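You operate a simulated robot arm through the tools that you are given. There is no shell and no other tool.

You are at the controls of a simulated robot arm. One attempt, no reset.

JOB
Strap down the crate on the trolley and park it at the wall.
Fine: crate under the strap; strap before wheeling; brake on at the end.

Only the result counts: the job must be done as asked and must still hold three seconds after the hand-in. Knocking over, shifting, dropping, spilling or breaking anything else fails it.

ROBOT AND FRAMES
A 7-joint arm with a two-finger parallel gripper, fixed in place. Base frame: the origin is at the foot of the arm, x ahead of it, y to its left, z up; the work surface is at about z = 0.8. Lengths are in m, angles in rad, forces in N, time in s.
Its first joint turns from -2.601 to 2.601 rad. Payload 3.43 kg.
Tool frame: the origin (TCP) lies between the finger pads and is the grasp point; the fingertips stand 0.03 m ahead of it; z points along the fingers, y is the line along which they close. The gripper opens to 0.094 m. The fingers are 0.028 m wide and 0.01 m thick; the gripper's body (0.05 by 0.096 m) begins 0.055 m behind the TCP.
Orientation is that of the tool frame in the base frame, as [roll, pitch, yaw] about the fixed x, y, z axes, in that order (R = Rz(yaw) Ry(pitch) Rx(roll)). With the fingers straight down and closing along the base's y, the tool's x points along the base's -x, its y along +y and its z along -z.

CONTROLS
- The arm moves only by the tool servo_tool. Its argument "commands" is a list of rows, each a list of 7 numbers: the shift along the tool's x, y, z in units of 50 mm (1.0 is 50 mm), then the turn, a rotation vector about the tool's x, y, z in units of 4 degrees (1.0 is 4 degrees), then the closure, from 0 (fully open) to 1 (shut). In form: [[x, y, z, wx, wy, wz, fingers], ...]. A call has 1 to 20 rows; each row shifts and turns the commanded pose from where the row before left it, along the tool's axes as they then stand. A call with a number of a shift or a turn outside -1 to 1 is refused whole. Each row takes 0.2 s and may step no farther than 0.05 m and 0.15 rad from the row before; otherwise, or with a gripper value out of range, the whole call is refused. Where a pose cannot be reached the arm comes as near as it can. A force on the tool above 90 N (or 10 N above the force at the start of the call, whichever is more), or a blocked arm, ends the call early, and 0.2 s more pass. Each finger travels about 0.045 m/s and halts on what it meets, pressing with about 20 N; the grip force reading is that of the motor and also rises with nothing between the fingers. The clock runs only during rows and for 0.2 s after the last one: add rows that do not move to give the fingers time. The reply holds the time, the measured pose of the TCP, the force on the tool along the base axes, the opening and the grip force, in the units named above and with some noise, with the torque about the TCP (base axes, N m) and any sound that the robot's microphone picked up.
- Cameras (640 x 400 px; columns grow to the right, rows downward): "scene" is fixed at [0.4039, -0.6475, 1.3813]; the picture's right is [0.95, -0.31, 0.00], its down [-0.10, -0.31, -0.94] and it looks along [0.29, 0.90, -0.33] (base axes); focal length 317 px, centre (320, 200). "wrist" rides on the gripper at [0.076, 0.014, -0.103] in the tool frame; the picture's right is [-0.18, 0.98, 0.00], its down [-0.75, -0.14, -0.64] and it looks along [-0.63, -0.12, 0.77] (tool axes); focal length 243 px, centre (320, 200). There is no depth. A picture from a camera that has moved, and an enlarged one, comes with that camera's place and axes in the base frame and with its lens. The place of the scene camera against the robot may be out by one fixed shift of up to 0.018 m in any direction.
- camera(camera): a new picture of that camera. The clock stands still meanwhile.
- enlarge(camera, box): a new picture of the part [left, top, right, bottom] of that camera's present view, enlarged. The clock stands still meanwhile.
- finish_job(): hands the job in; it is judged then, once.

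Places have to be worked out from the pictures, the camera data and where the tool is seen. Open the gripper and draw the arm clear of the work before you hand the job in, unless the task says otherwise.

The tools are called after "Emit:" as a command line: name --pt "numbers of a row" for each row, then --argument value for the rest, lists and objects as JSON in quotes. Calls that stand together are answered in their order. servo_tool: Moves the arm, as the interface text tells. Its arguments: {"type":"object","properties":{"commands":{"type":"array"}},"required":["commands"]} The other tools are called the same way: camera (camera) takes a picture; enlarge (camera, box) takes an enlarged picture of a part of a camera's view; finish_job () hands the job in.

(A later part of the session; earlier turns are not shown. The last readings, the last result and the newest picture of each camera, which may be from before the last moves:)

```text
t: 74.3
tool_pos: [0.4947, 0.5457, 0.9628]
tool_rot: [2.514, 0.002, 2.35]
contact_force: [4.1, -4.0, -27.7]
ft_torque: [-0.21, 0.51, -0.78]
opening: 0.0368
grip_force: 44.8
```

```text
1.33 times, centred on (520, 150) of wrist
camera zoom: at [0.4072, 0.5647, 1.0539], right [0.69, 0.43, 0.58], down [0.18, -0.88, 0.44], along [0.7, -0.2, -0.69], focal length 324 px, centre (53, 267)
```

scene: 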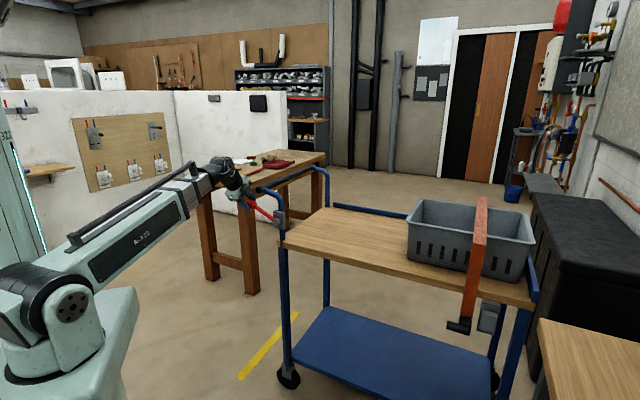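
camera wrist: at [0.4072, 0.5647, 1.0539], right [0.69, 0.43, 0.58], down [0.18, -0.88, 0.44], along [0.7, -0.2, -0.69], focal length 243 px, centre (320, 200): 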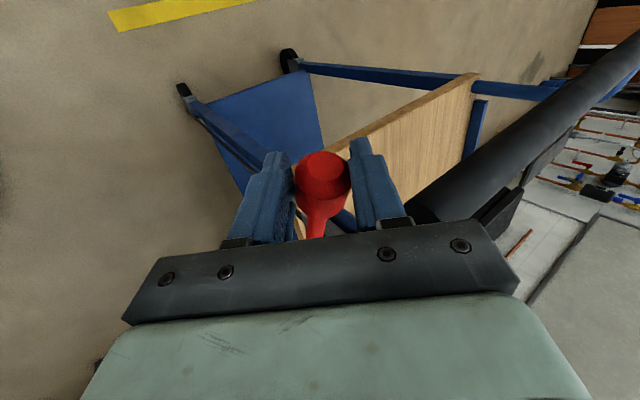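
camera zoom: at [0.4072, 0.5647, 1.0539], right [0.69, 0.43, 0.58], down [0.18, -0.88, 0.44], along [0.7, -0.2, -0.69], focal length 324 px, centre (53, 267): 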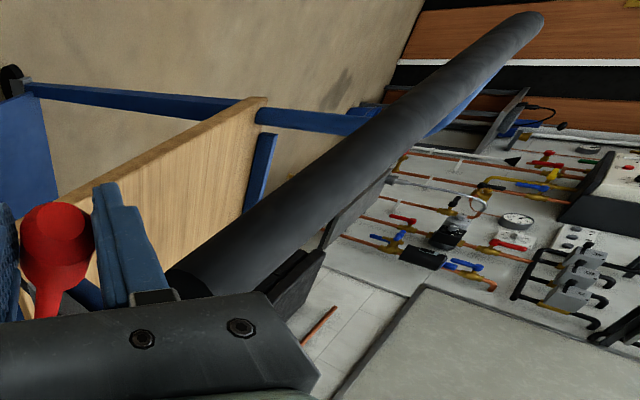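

The table has an overhanging top at z≈0.79 with inset legs. The buckle bar, at z≈0.69, should pass below or clear of it. I'll continue with another 16 cm.

Emit:
servo_tool --pt "-0.25 0 0 0 0 0 0.9" --pt "-0.4 0 0 0 0 0 0.9" --pt "-0.4 0 0 0 0 0 0.9" --pt "-0.4 0 0 0 0 0 0.9" --pt "-0.4 0 0 0 0 0 0.9" --pt "-0.4 0 0 0 0 0 0.9" --pt "-0.4 0 0 0 0 0 0.9" --pt "-0.4 0 0 0 0 0 0.9" --pt "-0.2 0 0 0 0 0 0.9" --pt "0 0 0 0 0 0 0.9"

Emit:
camera --camera "scene"

Emit:
camera --camera "wrist"

```text
t: 76.5
tool_pos: [0.6067, 0.4308, 0.9617]
tool_rot: [2.512, 0.002, 2.352]
contact_force: [-7.1, -7.4, -3.4]
ft_torque: [-0.27, 0.39, -0.91]
opening: 0.0365
grip_force: 45.1
```

```text
taken
```

scene: 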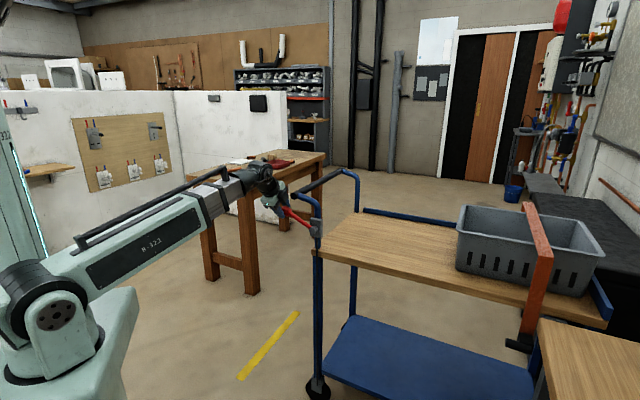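

```text
taken
camera wrist: at [0.5204, 0.4508, 1.0536], right [0.69, 0.43, 0.58], down [0.18, -0.88, 0.44], along [0.7, -0.2, -0.69], focal length 243 px, centre (320, 200)
```

wrist: 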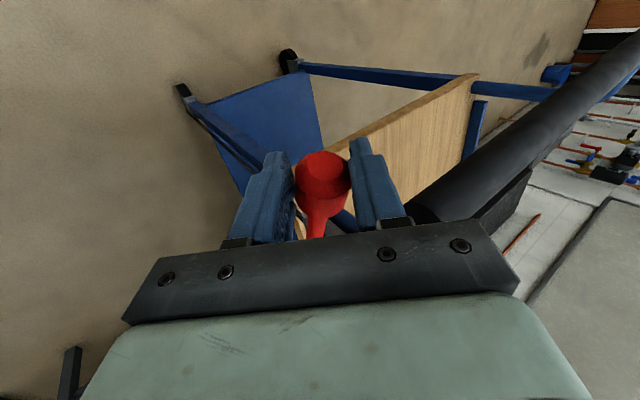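

Emit:
enlarge --camera "scene" --box '[460, 260, 640, 400]'

```text
2.86 times, centred on (550, 330) of scene
camera zoom: at [0.4039, -0.6475, 1.3813], right [0.95, -0.31, 0.0], down [-0.1, -0.31, -0.94], along [0.29, 0.9, -0.33], focal length 905 px, centre (-337, -171)
```

zoom: 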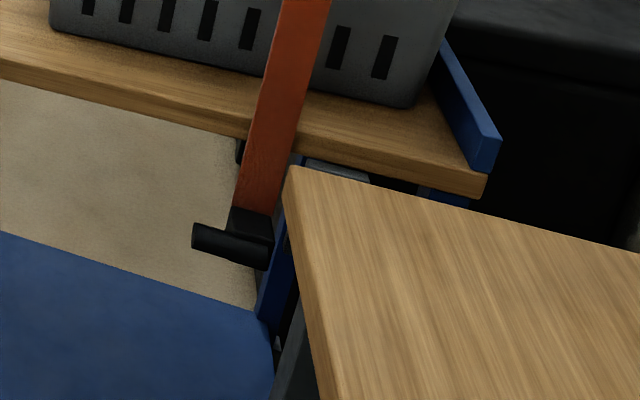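

The buckle bar is lower than the table top and roughly 2–3 cm outside its leg. I'll continue another 14 cm at a slower pace, watching for resistance.

Emit:
servo_tool --pt "-0.2 0.003 -0.004 0 0 0 0.9" --pt "-0.3 0.003 -0.004 0 0 0 0.9" --pt "-0.3 0.003 -0.004 0 0 0 0.9" --pt "-0.3 0.003 -0.004 0 0 0 0.9" --pt "-0.3 0 0 0 0 0 0.9" --pt "-0.3 0 0 0 0 0 0.9" --pt "-0.3 0 0 0 0 0 0.9" --pt "-0.3 0 0 0 0 0 0.9" --pt "-0.3 0 0 0 0 0 0.9" --pt "-0.2 0 0 0 0 0 0.9" --pt "0 0 0 0 0 0 0.9"

Emit:
camera --camera "scene"

Emit:
camera --camera "wrist"

```text
t: 79.0
tool_pos: [0.7066, 0.3316, 0.9625]
tool_rot: [2.516, 0.001, 2.351]
contact_force: [-4.0, -12.4, -22.2]
ft_torque: [-0.17, 0.85, -0.53]
opening: 0.0365
grip_force: 45.0
```

```text
taken
```

scene: 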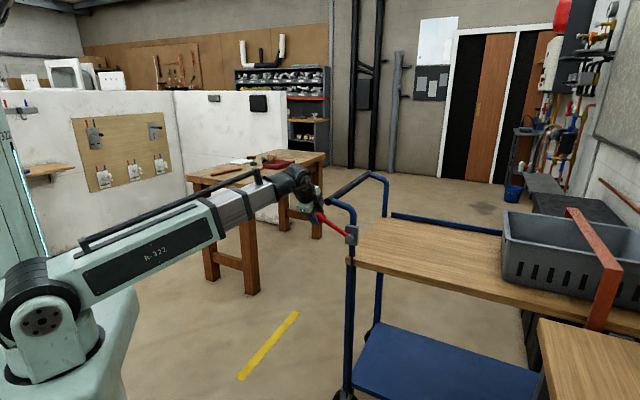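

```text
taken
camera wrist: at [0.6198, 0.3518, 1.0544], right [0.7, 0.43, 0.58], down [0.18, -0.88, 0.44], along [0.7, -0.2, -0.69], focal length 243 px, centre (320, 200)
```

wrist: 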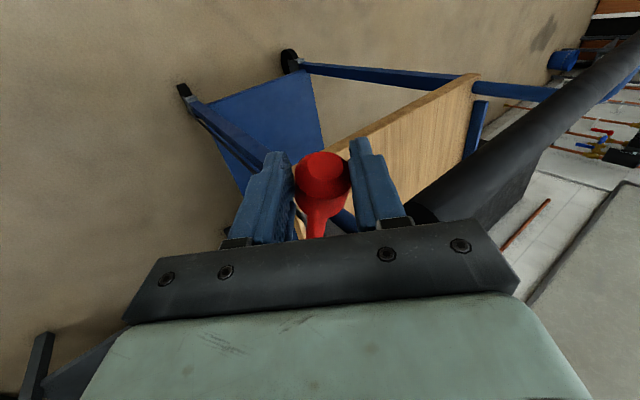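

51 cm travelled with no obstruction; the wall should be about 24 cm ahead. I'll continue 11 cm, then slow right down.

Emit:
servo_tool --pt "-0.2 -0.002 -0.002 0 0 0 0.9" --pt "-0.3 -0.002 -0.002 0 0 0 0.9" --pt "-0.3 -0.002 -0.002 0 0 0 0.9" --pt "-0.3 -0.002 -0.002 0 0 0 0.9" --pt "-0.3 -0.002 -0.002 0 0 0 0.9" --pt "-0.3 -0.002 -0.002 0 0 0 0.9" --pt "-0.3 0 0 0 0 0 0.9" --pt "-0.2 0 0 0 0 0 0.9" --pt "0 0 0 0 0 0 0.9"

Emit:
camera --camera "scene"

Emit:
camera --camera "wrist"

```text
t: 81.0
tool_pos: [0.7844, 0.2537, 0.9634]
tool_rot: [2.514, 0.002, 2.351]
contact_force: [8.5, 2.0, -26.9]
ft_torque: [0.12, 0.61, -0.4]
opening: 0.0368
grip_force: 44.9
```

```text
taken
```

scene: 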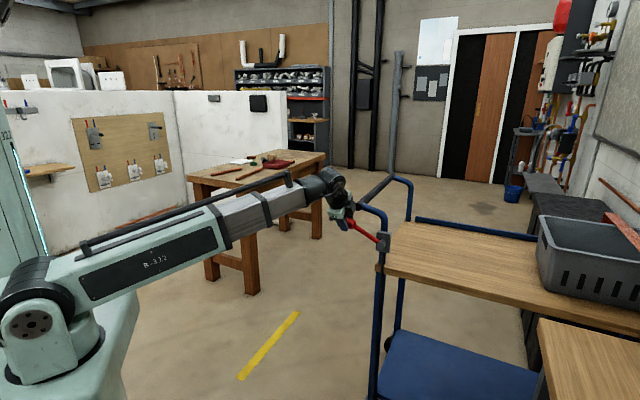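

```text
taken
camera wrist: at [0.6981, 0.2727, 1.0548], right [0.69, 0.43, 0.58], down [0.18, -0.88, 0.44], along [0.7, -0.2, -0.69], focal length 243 px, centre (320, 200)
```

wrist: 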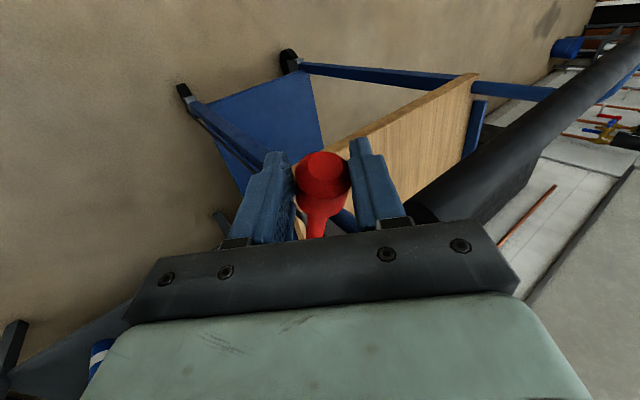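

62 cm travelled; the wall should be near. I'll push at 5 cm/s in 1 cm rows, expecting to feel contact.

Emit:
servo_tool --pt "-0.15 0 0 0 0 0 0.9" --pt "-0.2 0 0 0 0 0 0.9" --pt "-0.2 0 0 0 0 0 0.9" --pt "-0.2 0 0 0 0 0 0.9" --pt "-0.2 0 0 0 0 0 0.9" --pt "-0.2 0 0 0 0 0 0.9" --pt "-0.15 0 0 0 0 0 0.9" --pt "0 0 0 0 0 0 0.9"

Emit:
camera --camera "scene"

Emit:
camera --camera "wrist"

```text
t: 82.8
tool_pos: [0.8276, 0.2089, 0.9647]
tool_rot: [2.513, 0.003, 2.352]
contact_force: [19.1, 19.0, -9.3]
ft_torque: [0.06, 0.12, -0.38]
opening: 0.0366
grip_force: 44.6
```

```text
taken
```

scene: 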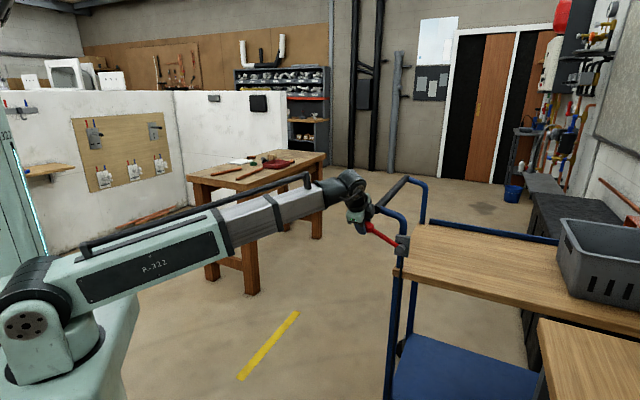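

```text
taken
camera wrist: at [0.7416, 0.2278, 1.0553], right [0.69, 0.43, 0.58], down [0.18, -0.88, 0.44], along [0.7, -0.2, -0.69], focal length 243 px, centre (320, 200)
```

wrist: 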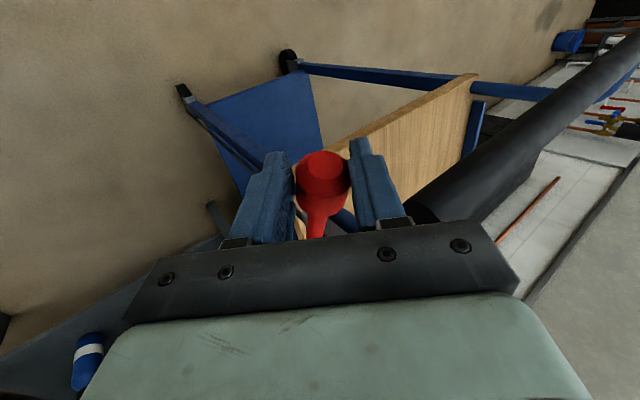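

Emit:
servo_tool --pt "-0.1 0.02 0.013 0 0 0 0.9" --pt "-0.2 0.002 0.001 0 0 0 0.9" --pt "-0.2 0.002 0.001 0 0 0 0.9" --pt "-0.2 0.002 0.001 0 0 0 0.9" --pt "-0.2 0.002 0.001 0 0 0 0.9" --pt "-0.1 0 0 0 0 0 0.9" --pt "0 0 0 0 0 0 0.9"

Emit:
camera --camera "scene"

Emit:
camera --camera "wrist"

```text
t: 84.3
tool_pos: [0.8644, 0.1725, 0.9644]
tool_rot: [2.514, 0.0, 2.349]
contact_force: [1.7, 5.5, -0.5]
ft_torque: [-0.03, 0.19, -0.71]
opening: 0.0364
grip_force: 44.6
```

```text
taken
```

scene: 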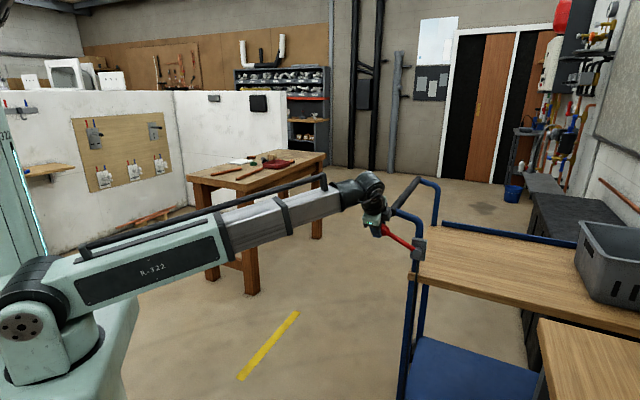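

```text
taken
camera wrist: at [0.778, 0.1916, 1.0552], right [0.69, 0.43, 0.58], down [0.18, -0.88, 0.44], along [0.7, -0.2, -0.69], focal length 243 px, centre (320, 200)
```

wrist: 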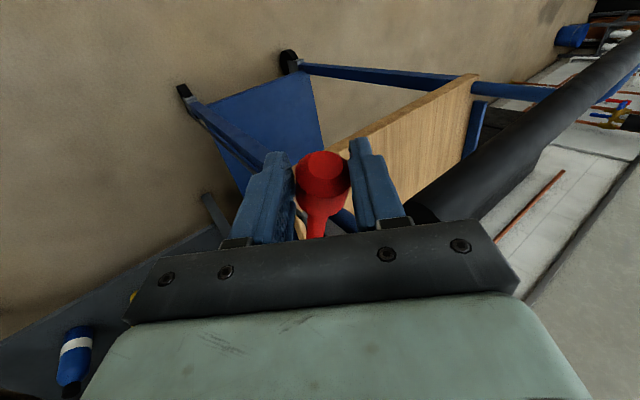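

74 cm travelled and still free; I'll keep creeping forward a few centimetres at a time.

Emit:
servo_tool --pt "-0.1 0 -0.004 0 0 0 0.9" --pt "-0.15 0.002 -0.002 0 0 0 0.9" --pt "-0.15 0.002 -0.002 0 0 0 0.9" --pt "-0.15 0.002 -0.002 0 0 0 0.9" --pt "-0.15 0.002 0 0 0 0 0.9" --pt "-0.1 0 0 0 0 0 0.9" --pt "0 0 0 0 0 0 0.9"

Emit:
camera --camera "scene"

Emit:
camera --camera "wrist"

```text
t: 86.0
tool_pos: [0.8918, 0.1404, 0.964]
tool_rot: [2.514, 0.004, 2.352]
contact_force: [-17.9, -19.8, 0.0]
ft_torque: [-0.74, 0.35, -0.21]
opening: 0.029
grip_force: 44.6
```

```text
taken
```

scene: 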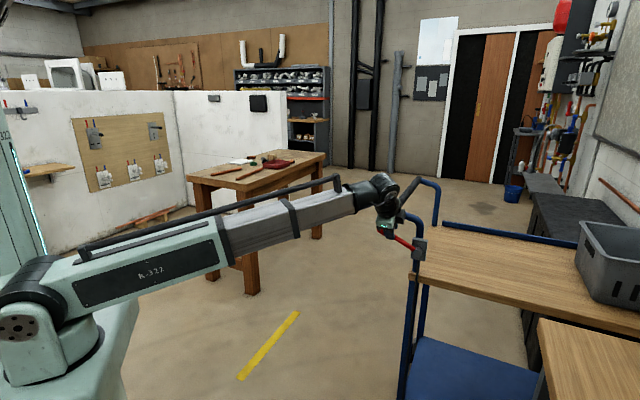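

```text
taken
camera wrist: at [0.8056, 0.161, 1.0556], right [0.69, 0.43, 0.58], down [0.18, -0.88, 0.44], along [0.7, -0.2, -0.69], focal length 243 px, centre (320, 200)
```

wrist: 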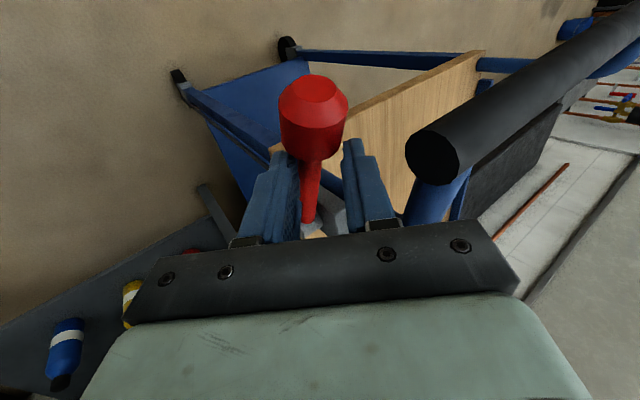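

The gripper slid along the lever while the trolley stayed put, so the trolley has met something solid at about 74 cm, consistent with the wall. I'll open, re-centre on the knob, and re-grip it.

Emit:
servo_tool --pt "0 0 0 0 0 0 0.6" --pt "0 0 0 0 0 0 0.4" --pt "0 0 0 0 0 0 0.3" --pt "0 0 0 0 0 0 0.3"

Emit:
camera --camera "wrist"

Emit:
enlarge --camera "scene" --box '[340, 150, 480, 280]'

```text
t: 87.0
tool_pos: [0.8923, 0.1424, 0.9628]
tool_rot: [2.518, 0.001, 2.354]
contact_force: [-13.5, -19.4, -20.3]
ft_torque: [0.0, -0.14, 0.1]
opening: 0.0486
grip_force: 0.0
```

```text
taken
camera wrist: at [0.8054, 0.1622, 1.0545], right [0.7, 0.43, 0.57], down [0.18, -0.88, 0.44], along [0.69, -0.2, -0.69], focal length 243 px, centre (320, 200)
```

wrist: 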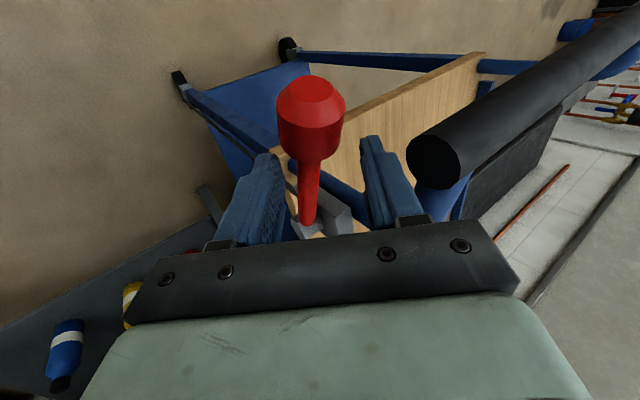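

```text
3.08 times, centred on (410, 215) of scene
camera zoom: at [0.4039, -0.6475, 1.3813], right [0.95, -0.31, 0.0], down [-0.1, -0.31, -0.94], along [0.29, 0.9, -0.33], focal length 974 px, centre (43, 154)
```

zoom: 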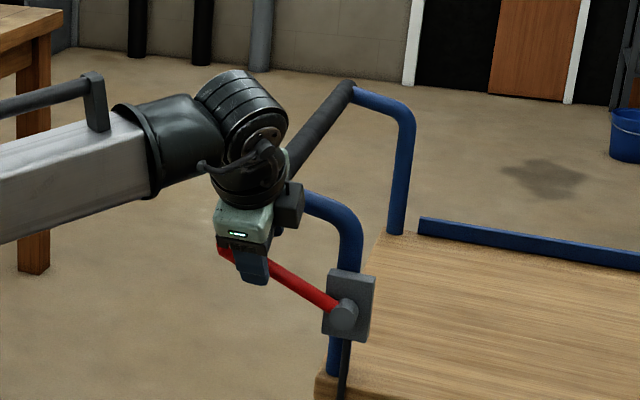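

The outer finger is brushing the handle tube, so I'll narrow the opening slightly, shift a few millimetres toward the robot, and back up onto the knob.

Emit:
servo_tool --pt "0 -0.05 -0.035 0 0 0 0.5" --pt "0 -0.05 -0.035 0 0 0 0.5" --pt "0.25 0 0 0 0 0 0.5" --pt "0.25 0 0 0 0 0 0.5" --pt "0.25 0 0 0 0 0 0.5" --pt "0 0 0 0 0 0 0.5"

Emit:
camera --camera "wrist"

Emit:
enlarge --camera "scene" --box '[340, 150, 480, 280]'

```text
t: 88.3
tool_pos: [0.8626, 0.1668, 0.9657]
tool_rot: [2.513, 0.001, 2.353]
contact_force: [-0.2, -0.4, 0.2]
ft_torque: [0.0, 0.02, -0.01]
opening: 0.047
grip_force: 0.1
```

```text
taken
camera wrist: at [0.7751, 0.1866, 1.0569], right [0.69, 0.43, 0.58], down [0.18, -0.88, 0.44], along [0.7, -0.2, -0.69], focal length 243 px, centre (320, 200)
```

wrist: 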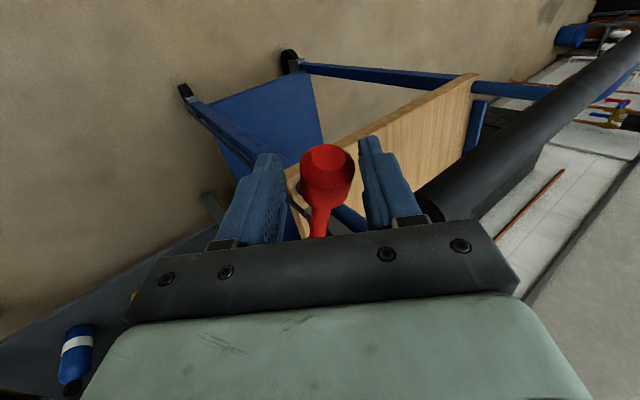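

```text
3.08 times, centred on (410, 215) of scene
camera zoom: at [0.4039, -0.6475, 1.3813], right [0.95, -0.31, 0.0], down [-0.1, -0.31, -0.94], along [0.29, 0.9, -0.33], focal length 974 px, centre (43, 154)
```

zoom: 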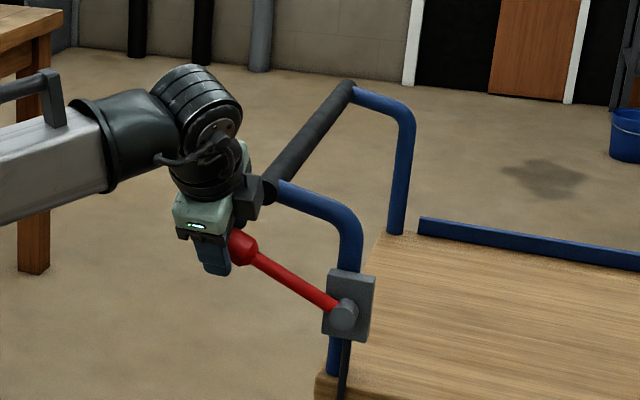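

The lever stays up by itself and the trolley isn't moving. Before setting the brake I'll back out and look at the trolley's far end to confirm it is at the wall.

Emit:
servo_tool --pt "0 0 -0.6 0 0 0 0.4" --pt "0 0 -0.6 0 0 0 0.2" --pt "0 0 -0.6 0 0 0 0" --pt "0 0 -0.6 0 0 0 0" --pt "0 0 0 1 0 0 0" --pt "0 0 0 1 0 0 0" --pt "0 0 0 1 0 0 0" --pt "0 0 0 1 0 0 0" --pt "0 0 0 1 0 0 0" --pt "0 0 0 1 0 0 0" --pt "0 0 0 1 0 0 0" --pt "0 0 0 1 0 0 0" --pt "0 0 0 1 0 0 0" --pt "0 0 0 0 0 0 0"

Emit:
servo_tool --pt "-0.8 0 -0.3 0 0 0 0" --pt "-0.8 0 -0.3 0 0 0 0" --pt "-0.8 0 -0.3 0 0 0 0" --pt "-0.8 0 -0.3 0 0 0 0" --pt "0 0 0 0 -1 0 0" --pt "0 0 0 0 -1 0 0" --pt "0 0 0 0 -1 0 0" --pt "0 0 0 0 -1 0 0" --pt "0 0 0 0 -1 0 0" --pt "0 0 0 0 -1 0 0" --pt "0 0 0 0 0 0 0"

Emit:
camera --camera "wrist"

Emit:
camera --camera "scene"

```text
t: 91.3
tool_pos: [0.8106, 0.1173, 1.0608]
tool_rot: [-3.141, -0.001, 2.353]
contact_force: [-0.5, -0.4, 0.1]
ft_torque: [-0.01, 0.01, -0.01]
opening: 0.0939
grip_force: 0.0
```

```text
t: 93.8
tool_pos: [0.9231, 0.0034, 1.1213]
tool_rot: [-3.141, 0.42, 2.351]
contact_force: [-0.7, 0.4, -0.5]
ft_torque: [-0.02, -0.01, -0.01]
opening: 0.0943
grip_force: 0.1
```

```text
taken
camera wrist: at [0.8566, 0.0924, 1.1845], right [0.82, 0.57, 0.08], down [0.2, -0.4, 0.89], along [0.54, -0.71, -0.44], focal length 243 px, centre (320, 200)
```

wrist: 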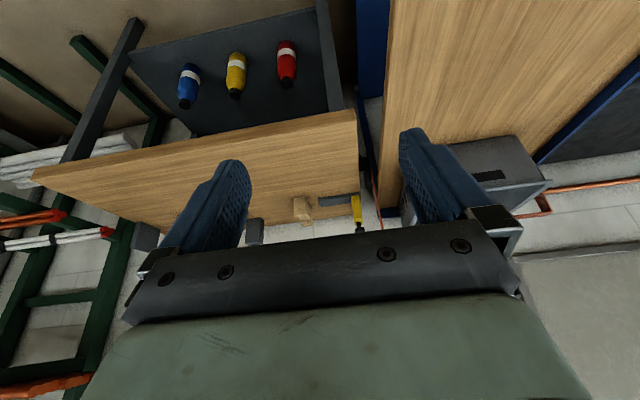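

```text
taken
```

scene: 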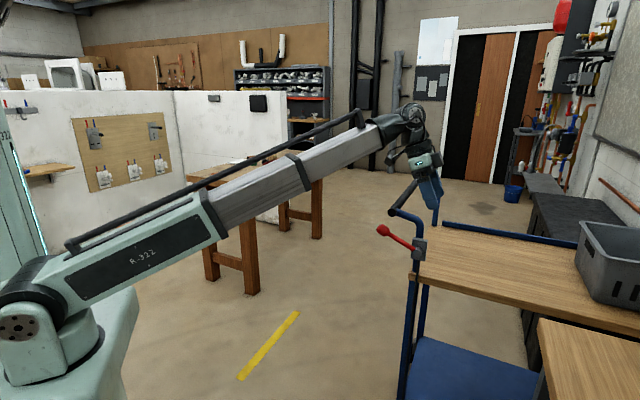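

Emit:
enlarge --camera "wrist" --box '[330, 90, 490, 240]'

Emit:
enlarge --camera "wrist" --box '[440, 100, 640, 270]'

```text
2.67 times, centred on (410, 165) of wrist
camera zoom: at [0.8566, 0.0924, 1.1845], right [0.82, 0.57, 0.08], down [0.2, -0.4, 0.89], along [0.54, -0.71, -0.44], focal length 647 px, centre (80, 293)
```

zoom: 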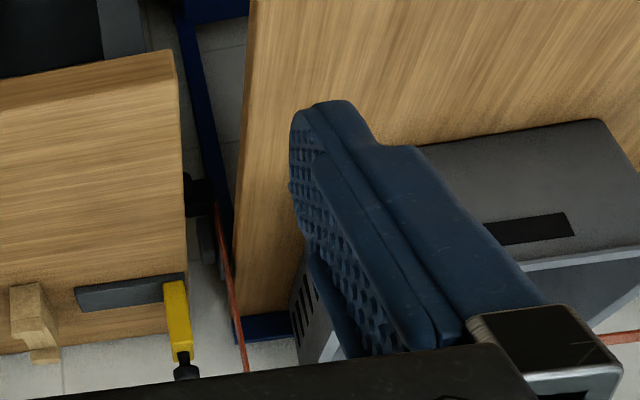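

```text
2.35 times, centred on (540, 185) of wrist
camera zoom: at [0.8566, 0.0924, 1.1845], right [0.82, 0.57, 0.08], down [0.2, -0.4, 0.89], along [0.54, -0.71, -0.44], focal length 571 px, centre (-198, 235)
```

zoom: 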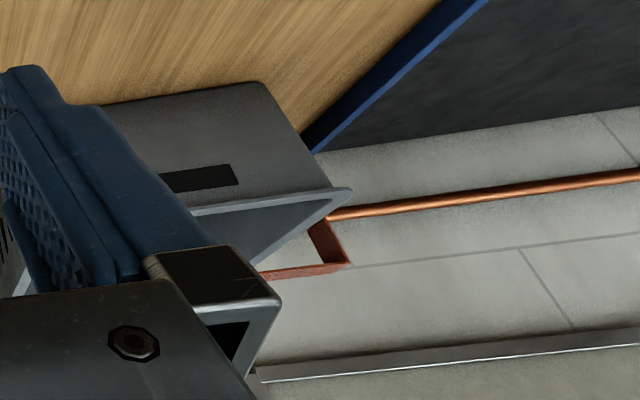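

The buckle and deck end are visible but the trolley's end against the wall is hidden by a finger. I'll move over to get a more side-on view of the gap between the deck end and the wall.

Emit:
servo_tool --pt "-0.457 -0.75 0.203 0 0 0 0" --pt "-0.457 -0.75 0.203 0 0 0 0" --pt "-0.457 -0.75 0.203 0 0 0 0" --pt "-0.457 -0.75 0.203 0 0 0 0" --pt "-0.457 -0.75 0.203 0 0 0 0" --pt "-0.457 -0.75 0.203 0 0 0 0" --pt "-0.457 -0.75 0.203 0 0 0 0" --pt "-0.457 -0.75 0.203 0 0 0 0" --pt "0 0 0 0 0 0 0"

Emit:
camera --camera "wrist"

```text
t: 95.8
tool_pos: [0.853, -0.3518, 1.1208]
tool_rot: [-3.142, 0.418, 2.35]
contact_force: [0.0, -0.8, -0.5]
ft_torque: [-0.02, 0.0, -0.01]
opening: 0.0942
grip_force: 0.0
```

```text
taken
camera wrist: at [0.786, -0.2626, 1.1839], right [0.82, 0.57, 0.08], down [0.2, -0.4, 0.89], along [0.54, -0.71, -0.44], focal length 243 px, centre (320, 200)
```

wrist: 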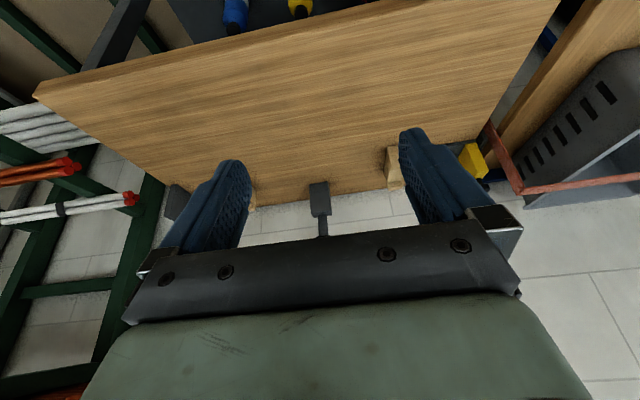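

Emit:
servo_tool --pt "0 0 0 0 0 -1 0" --pt "0 0 0 0 0 -1 0" --pt "0 0 0 0 0 -1 0" --pt "0 0 0 0 0 -1 0" --pt "0 0 0 0 0 -1 0" --pt "0 0 0 0 0 0 0"

Emit:
camera --camera "wrist"

Emit:
enlarge --camera "wrist" --box '[330, 20, 640, 220]'

```text
t: 97.2
tool_pos: [0.8523, -0.3507, 1.1215]
tool_rot: [-2.991, 0.391, 2.732]
contact_force: [0.1, 0.2, 0.9]
ft_torque: [0.03, 0.03, 0.06]
opening: 0.0938
grip_force: 0.1
```

```text
taken
camera wrist: at [0.7666, -0.2808, 1.1841], right [0.59, 0.8, -0.07], down [0.39, -0.22, 0.89], along [0.7, -0.56, -0.44], focal length 243 px, centre (320, 200)
```

wrist: 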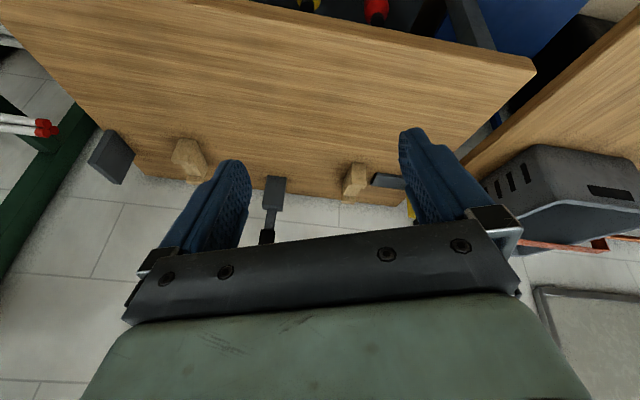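

```text
2.00 times, centred on (485, 120) of wrist
camera zoom: at [0.7666, -0.2808, 1.1841], right [0.59, 0.8, -0.07], down [0.39, -0.22, 0.89], along [0.7, -0.56, -0.44], focal length 485 px, centre (-10, 360)
```

zoom: 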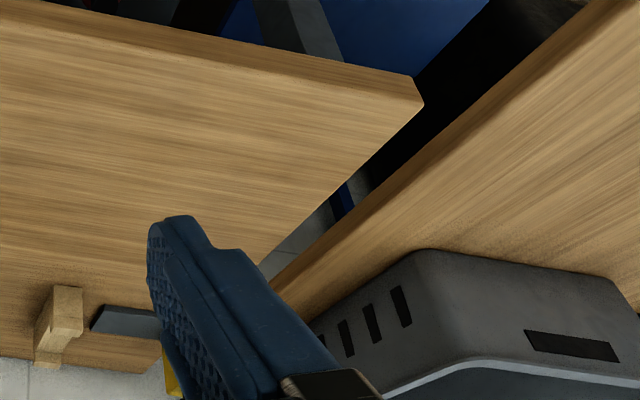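

The table's end is against the wall, and the deck end comes out within about 1–2 cm of it, so the trolley is at the wall. The buckle passed under the table's edge without contact. Now I'll return to the knob to set the brake.

Emit:
servo_tool --pt "0 0 0 0 0 1 0" --pt "0 0 0 0 0 1 0" --pt "0 0 0 0 0 1 0" --pt "0 0 0 0 0 1 0" --pt "0 0 0 0 0 1 0" --pt "0 0 0 0 1 0 0" --pt "0 0 0 0 1 0 0" --pt "0 0 0 0 1 0 0" --pt "0 0 0 0 1 0 0" --pt "0 0 0 0 1 0 0" --pt "0 0 0 0 1 0 0" --pt "0 0 0 0 0 0 0"

Emit:
servo_tool --pt "0.714 0.62 0.1 0 0 0 0.3" --pt "0.714 0.62 0.1 0 0 0 0.3" --pt "0.714 0.62 0.1 0 0 0 0.3" --pt "0.714 0.62 0.1 0 0 0 0.4" --pt "0.714 0.62 0.1 0 0 0 0.4" --pt "0.714 0.62 0.1 0 0 0 0.5" --pt "0.714 0.62 0.1 0 0 0 0.5" --pt "0.714 0.62 0.1 0 0 0 0.5" --pt "0.714 0.62 0.1 0 0 0 0.5" --pt "0.714 0.62 0.1 0 0 0 0.5" --pt "0 0 0 0 0 0 0.5"

Emit:
servo_tool --pt "0 0 0 -1 0 0 0.5" --pt "0 0 0 -1 0 0 0.5" --pt "0 0 0 -1 0 0 0.5" --pt "0 0 0 -1 0 0 0.5" --pt "0 0 0 -1 0 0 0.5" --pt "0 0 0 -1 0 0 0.5" --pt "0 0 0 -1 0 0 0.5" --pt "0 0 0 -1 0 0 0.5" --pt "0 0 0 -1 0 0 0.5" --pt "0 0 0 0 0 0 0.5"

Emit:
camera --camera "wrist"

Emit:
camera --camera "scene"

```text
t: 99.8
tool_pos: [0.853, -0.3492, 1.1221]
tool_rot: [3.14, -0.002, 2.351]
contact_force: [-0.6, 0.1, -0.2]
ft_torque: [-0.01, -0.01, 0.02]
opening: 0.0939
grip_force: 0.1
```

```text
t: 102.2
tool_pos: [0.8223, 0.122, 1.0708]
tool_rot: [3.141, 0.001, 2.351]
contact_force: [-0.2, -0.4, 0.4]
ft_torque: [0.04, 0.0, 0.01]
opening: 0.0473
grip_force: 0.1
```

```text
t: 104.3
tool_pos: [0.8212, 0.1209, 1.0717]
tool_rot: [2.512, 0.001, 2.353]
contact_force: [-0.5, 0.2, -0.5]
ft_torque: [0.0, -0.03, 0.01]
opening: 0.0469
grip_force: 0.1
```

```text
taken
camera wrist: at [0.7342, 0.1409, 1.1634], right [0.69, 0.43, 0.58], down [0.18, -0.88, 0.44], along [0.7, -0.2, -0.69], focal length 243 px, centre (320, 200)
```

wrist: 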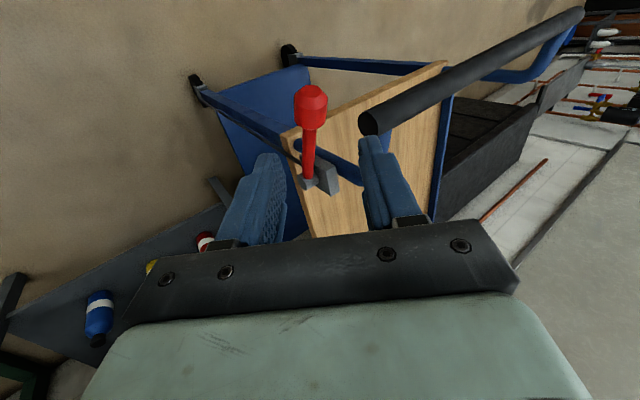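

```text
taken
```

scene: 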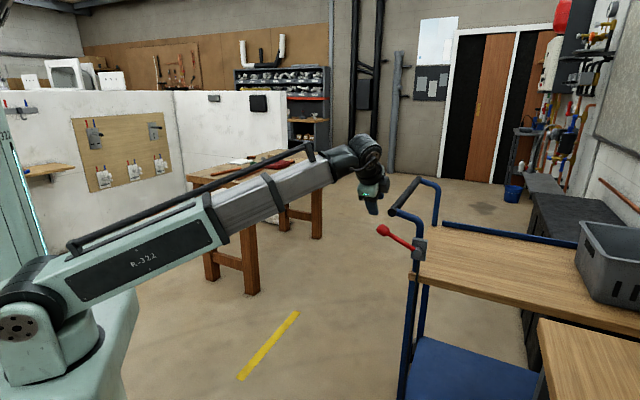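

The knob is where expected (u≈0.496). I'll approach along the tool axis onto it again.

Emit:
servo_tool --pt "-0.02 -0.1 0.5 0 0 0 0.5" --pt "0 -0.074 0.5 0 0 0 0.5" --pt "0 0 0.5 0 0 0 0.5" --pt "0 0 0.5 0 0 0 0.5" --pt "0 0 0.5 0 0 0 0.5" --pt "0 0 0 0 0 0 0.5"

Emit:
camera --camera "wrist"

Emit:
enlarge --camera "scene" --box '[340, 150, 480, 280]'

```text
t: 105.8
tool_pos: [0.8702, 0.1665, 0.9624]
tool_rot: [2.513, 0.0, 2.354]
contact_force: [-0.5, -0.5, -0.2]
ft_torque: [-0.01, -0.01, -0.01]
opening: 0.0469
grip_force: 0.1
```

```text
taken
camera wrist: at [0.7845, 0.1859, 1.0549], right [0.69, 0.43, 0.58], down [0.18, -0.88, 0.44], along [0.7, -0.2, -0.69], focal length 243 px, centre (320, 200)
```

wrist: 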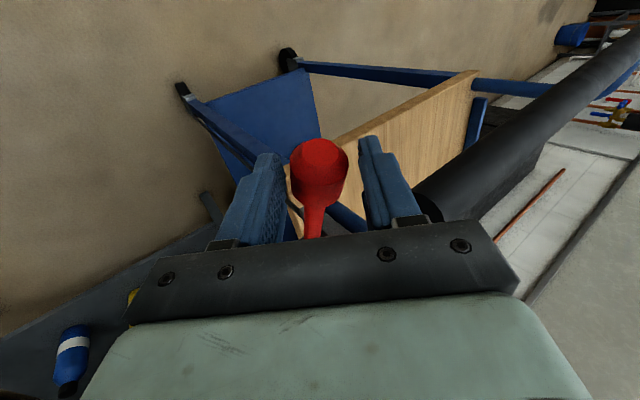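

```text
3.08 times, centred on (410, 215) of scene
camera zoom: at [0.4039, -0.6475, 1.3813], right [0.95, -0.31, 0.0], down [-0.1, -0.31, -0.94], along [0.29, 0.9, -0.33], focal length 974 px, centre (43, 154)
```

zoom: 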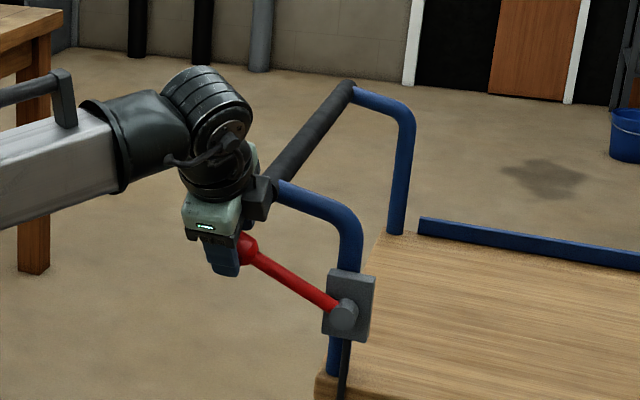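

Knob between the fingers. I'll close, then nudge toward the wall once to confirm the trolley is solidly against it.

Emit:
servo_tool --pt "0 0 0 0 0 0 0.7" --pt "0 0 0 0 0 0 0.9" --pt "0 0 0 0 0 0 0.9" --pt "0 0 0 0 0 0 0.9"

Emit:
servo_tool --pt "-0.04 0 0 0 0 0 0.9" --pt "-0.04 0 0 0 0 0 0.9" --pt "0 0 0 0 0 0 0.9"

Emit:
camera --camera "wrist"

Emit:
enlarge --camera "scene" --box '[340, 150, 480, 280]'

```text
t: 106.8
tool_pos: [0.8716, 0.1656, 0.9626]
tool_rot: [2.514, 0.0, 2.35]
contact_force: [-7.3, -9.1, -5.6]
ft_torque: [-0.21, 0.64, -0.67]
opening: 0.0376
grip_force: 44.6
```

```text
t: 107.5
tool_pos: [0.8707, 0.1647, 0.9638]
tool_rot: [2.514, -0.006, 2.357]
contact_force: [-25.7, 7.6, -10.9]
ft_torque: [0.03, 0.56, -0.64]
opening: 0.0375
grip_force: 44.4
```

```text
taken
camera wrist: at [0.7847, 0.1843, 1.0558], right [0.7, 0.43, 0.57], down [0.19, -0.88, 0.43], along [0.69, -0.19, -0.69], focal length 243 px, centre (320, 200)
```

wrist: 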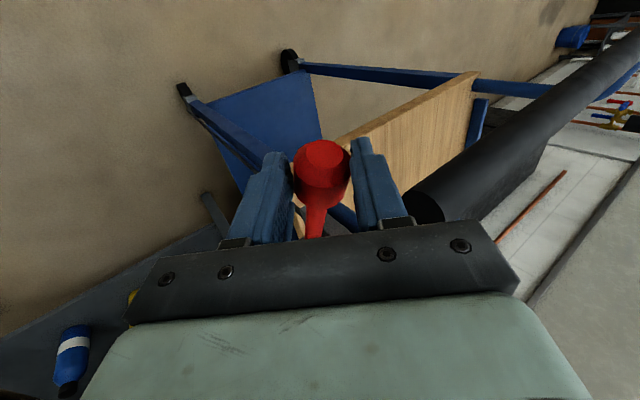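

```text
3.08 times, centred on (410, 215) of scene
camera zoom: at [0.4039, -0.6475, 1.3813], right [0.95, -0.31, 0.0], down [-0.1, -0.31, -0.94], along [0.29, 0.9, -0.33], focal length 974 px, centre (43, 154)
```

zoom: 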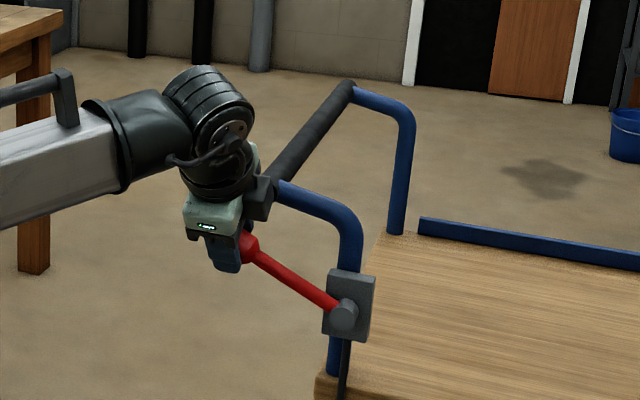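

The trolley is solidly blocked: 24 N of reaction with no motion. Now I'll lower the lever along its arc to reapply the brake, first half to horizontal.

Emit:
servo_tool --pt "0.042 -0.051 0.07 0 0 0 0.9" --pt "0.0385 -0.052 0.0713 0 0 0 0.9" --pt "0.035 -0.0527 0.0724 0 0 0 0.9" --pt "0.0315 -0.0535 0.0735 0 0 0 0.9" --pt "0.028 -0.0542 0.0745 0 0 0 0.9" --pt "0.0243 -0.0548 0.0753 0 0 0 0.9" --pt "0.0207 -0.0553 0.076 0 0 0 0.9" --pt "0.0169 -0.0557 0.0766 0 0 0 0.9" --pt "0.0132 -0.056 0.077 0 0 0 0.9" --pt "0.0094 -0.0563 0.0774 0 0 0 0.9" --pt "0.0057 -0.0565 0.0776 0 0 0 0.9" --pt "0.0018 -0.0566 0.0778 0 0 0 0.9" --pt "0 0 0 0 0 0 0.9"

Emit:
enlarge --camera "scene" --box '[340, 150, 480, 280]'

Emit:
camera --camera "wrist"

```text
t: 110.3
tool_pos: [0.8637, 0.1749, 0.9102]
tool_rot: [2.513, 0.002, 2.352]
contact_force: [0.0, 8.1, 6.3]
ft_torque: [-0.46, -0.58, -0.91]
opening: 0.0332
grip_force: 44.8
```

```text
3.08 times, centred on (410, 215) of scene
camera zoom: at [0.4039, -0.6475, 1.3813], right [0.95, -0.31, 0.0], down [-0.1, -0.31, -0.94], along [0.29, 0.9, -0.33], focal length 974 px, centre (43, 154)
```

zoom: 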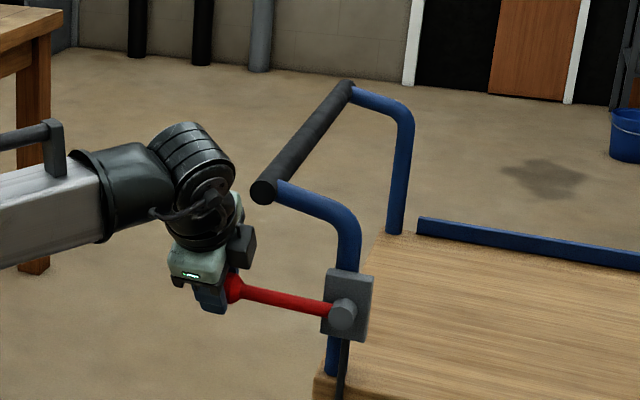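

```text
taken
camera wrist: at [0.7765, 0.1946, 1.0016], right [0.69, 0.43, 0.58], down [0.18, -0.88, 0.44], along [0.7, -0.2, -0.69], focal length 243 px, centre (320, 200)
```

wrist: 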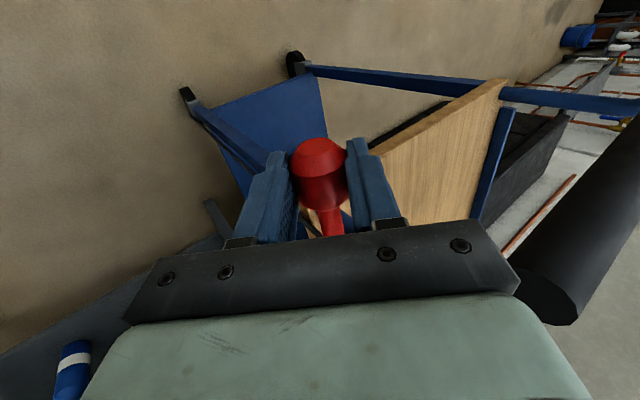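

Lever is at horizontal; the trolley backed off by perhaps 3 mm, so I'll add a slight push toward the wall while lowering the second half.

Emit:
servo_tool --pt "-0.04 -0.0566 0.0778 0 0 0 0.9" --pt "-0.04 -0.0565 0.0776 0 0 0 0.9" --pt "-0.03 -0.0563 0.0774 0 0 0 0.9" --pt "-0.03 -0.056 0.077 0 0 0 0.9" --pt "-0.017 -0.0557 0.0766 0 0 0 0.9" --pt "-0.021 -0.0553 0.076 0 0 0 0.9" --pt "-0.024 -0.0548 0.0753 0 0 0 0.9" --pt "-0.028 -0.0542 0.0745 0 0 0 0.9" --pt "-0.0315 -0.0535 0.0735 0 0 0 0.9" --pt "-0.035 -0.0527 0.0724 0 0 0 0.9" --pt "0 0 0 0 0 0 0.9"

Emit:
enlarge --camera "scene" --box '[340, 150, 480, 280]'

Emit:
camera --camera "wrist"

```text
t: 112.8
tool_pos: [0.8737, 0.1621, 0.8619]
tool_rot: [2.513, 0.002, 2.351]
contact_force: [12.0, 3.8, 12.8]
ft_torque: [-1.0, -1.09, -0.03]
opening: 0.0373
grip_force: 45.1
```

```text
3.08 times, centred on (410, 215) of scene
camera zoom: at [0.4039, -0.6475, 1.3813], right [0.95, -0.31, 0.0], down [-0.1, -0.31, -0.94], along [0.29, 0.9, -0.33], focal length 974 px, centre (43, 154)
```

zoom: 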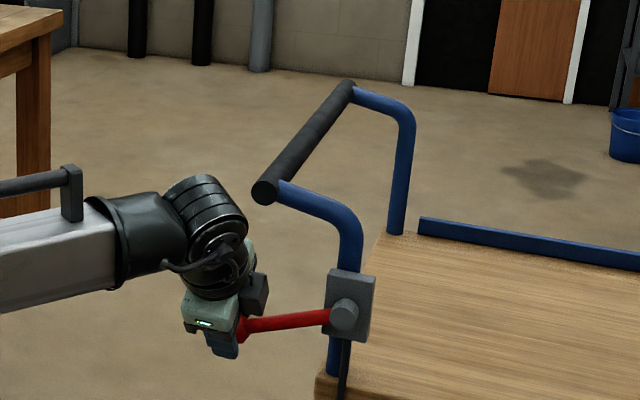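

```text
taken
camera wrist: at [0.7873, 0.1827, 0.954], right [0.69, 0.43, 0.58], down [0.18, -0.88, 0.44], along [0.7, -0.2, -0.69], focal length 243 px, centre (320, 200)
```

wrist: 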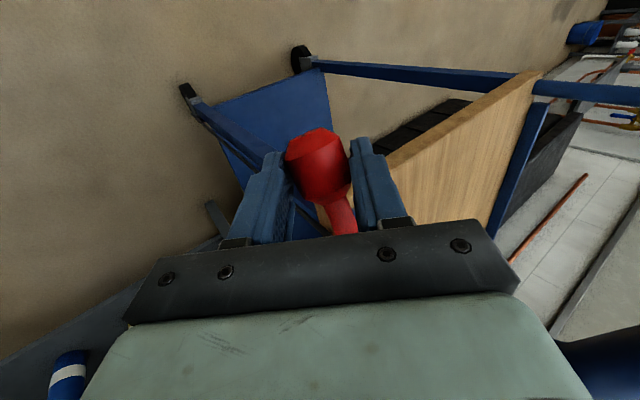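

Emit:
servo_tool --pt "-0.04 -0.05 0.068 0 0 0 0.9" --pt "-0.04 -0.05 0.068 0 0 0 0.9" --pt "0 0 0 0 0 0 0.9"

Emit:
enlarge --camera "scene" --box '[340, 150, 480, 280]'

```text
t: 113.5
tool_pos: [0.8772, 0.1604, 0.8549]
tool_rot: [2.51, 0.001, 2.351]
contact_force: [6.6, 4.8, 27.1]
ft_torque: [-0.55, -0.91, 0.06]
opening: 0.0378
grip_force: 45.1
```

```text
3.08 times, centred on (410, 215) of scene
camera zoom: at [0.4039, -0.6475, 1.3813], right [0.95, -0.31, 0.0], down [-0.1, -0.31, -0.94], along [0.29, 0.9, -0.33], focal length 974 px, centre (43, 154)
```

zoom: 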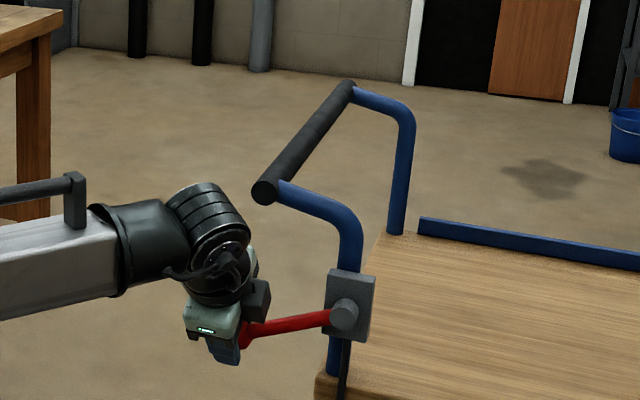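

The lever is back at its original angle with 27 N resisting, so the stop is reached. I'll press one small step more to make sure, then test that the brake holds.

Emit:
servo_tool --pt "0 -0.035 0.048 0 0 0 0.9" --pt "0 0 0 0 0 0 0.9"

Emit:
servo_tool --pt "0 0.03 -0.04 0 0 0 0.9" --pt "0.05 0 0 0 0 0 0.9" --pt "0.05 0 0 0 0 0 0.9" --pt "0 0 0 0 0 0 0.9"

Emit:
enlarge --camera "scene" --box '[340, 150, 480, 280]'

```text
t: 114.2
tool_pos: [0.8765, 0.1608, 0.8532]
tool_rot: [2.504, 0.002, 2.352]
contact_force: [8.7, 10.1, 49.2]
ft_torque: [0.16, -0.74, 0.39]
opening: 0.0378
grip_force: 45.1
```

```text
t: 115.2
tool_pos: [0.8748, 0.1621, 0.8548]
tool_rot: [2.506, 0.007, 2.348]
contact_force: [36.0, -2.1, 26.7]
ft_torque: [0.21, -0.03, 0.42]
opening: 0.038
grip_force: 44.9
```

```text
3.08 times, centred on (410, 215) of scene
camera zoom: at [0.4039, -0.6475, 1.3813], right [0.95, -0.31, 0.0], down [-0.1, -0.31, -0.94], along [0.29, 0.9, -0.33], focal length 974 px, centre (43, 154)
```

zoom: 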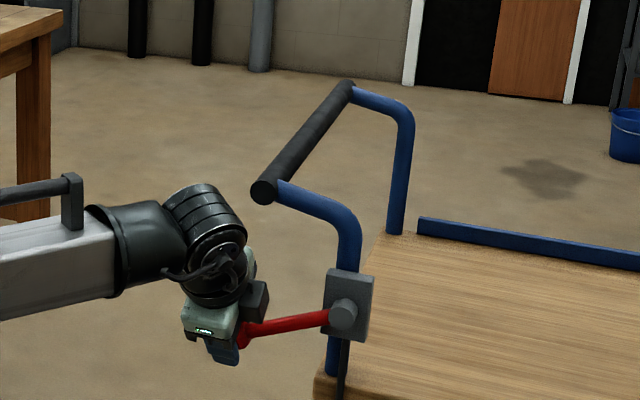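

Pulling back meets 27 N with only a millimetre or two of give, so the brake holds. I'll return that pull, release the knob, and back away.

Emit:
servo_tool --pt "-0.06 0 0 0 0 0 0.9" --pt "-0.06 -0.02 0.028 0 0 0 0.9" --pt "0 0 0 0 0 0 0.9"

Emit:
servo_tool --pt "0.03 0 0 0 0 0 0.7" --pt "0 0 0 0 0 0 0.5" --pt "0 0 0 0 0 0 0.4" --pt "0 0 0 0 0 0 0.4"

Emit:
enlarge --camera "scene" --box '[340, 150, 480, 280]'

Emit:
camera --camera "wrist"

```text
t: 116.0
tool_pos: [0.8776, 0.1619, 0.8545]
tool_rot: [2.508, 0.001, 2.353]
contact_force: [13.1, 23.2, 34.3]
ft_torque: [-0.45, -1.11, 0.31]
opening: 0.0381
grip_force: 45.3
```

```text
t: 117.0
tool_pos: [0.8746, 0.1619, 0.8519]
tool_rot: [2.512, -0.001, 2.353]
contact_force: [0.0, 0.0, -0.7]
ft_torque: [0.03, -0.03, -0.03]
opening: 0.0565
grip_force: 0.0
```

```text
3.08 times, centred on (410, 215) of scene
camera zoom: at [0.4039, -0.6475, 1.3813], right [0.95, -0.31, 0.0], down [-0.1, -0.31, -0.94], along [0.29, 0.9, -0.33], focal length 974 px, centre (43, 154)
```

zoom: 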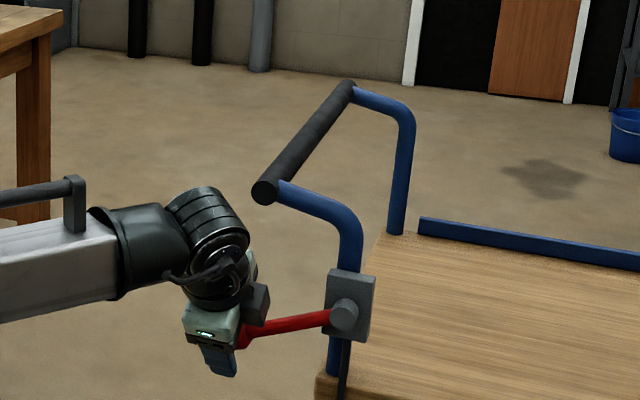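

```text
taken
camera wrist: at [0.7885, 0.181, 0.9429], right [0.69, 0.43, 0.58], down [0.18, -0.88, 0.44], along [0.7, -0.2, -0.69], focal length 243 px, centre (320, 200)
```

wrist: 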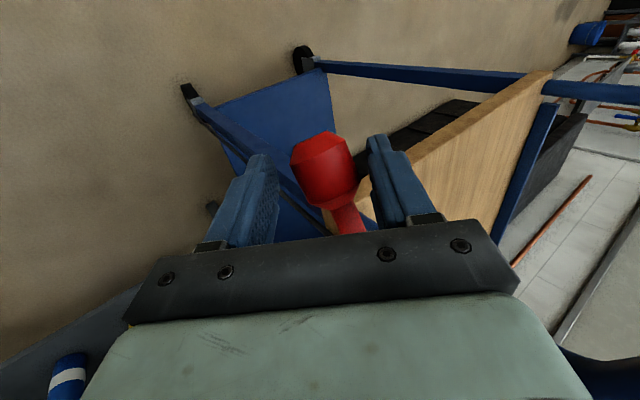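

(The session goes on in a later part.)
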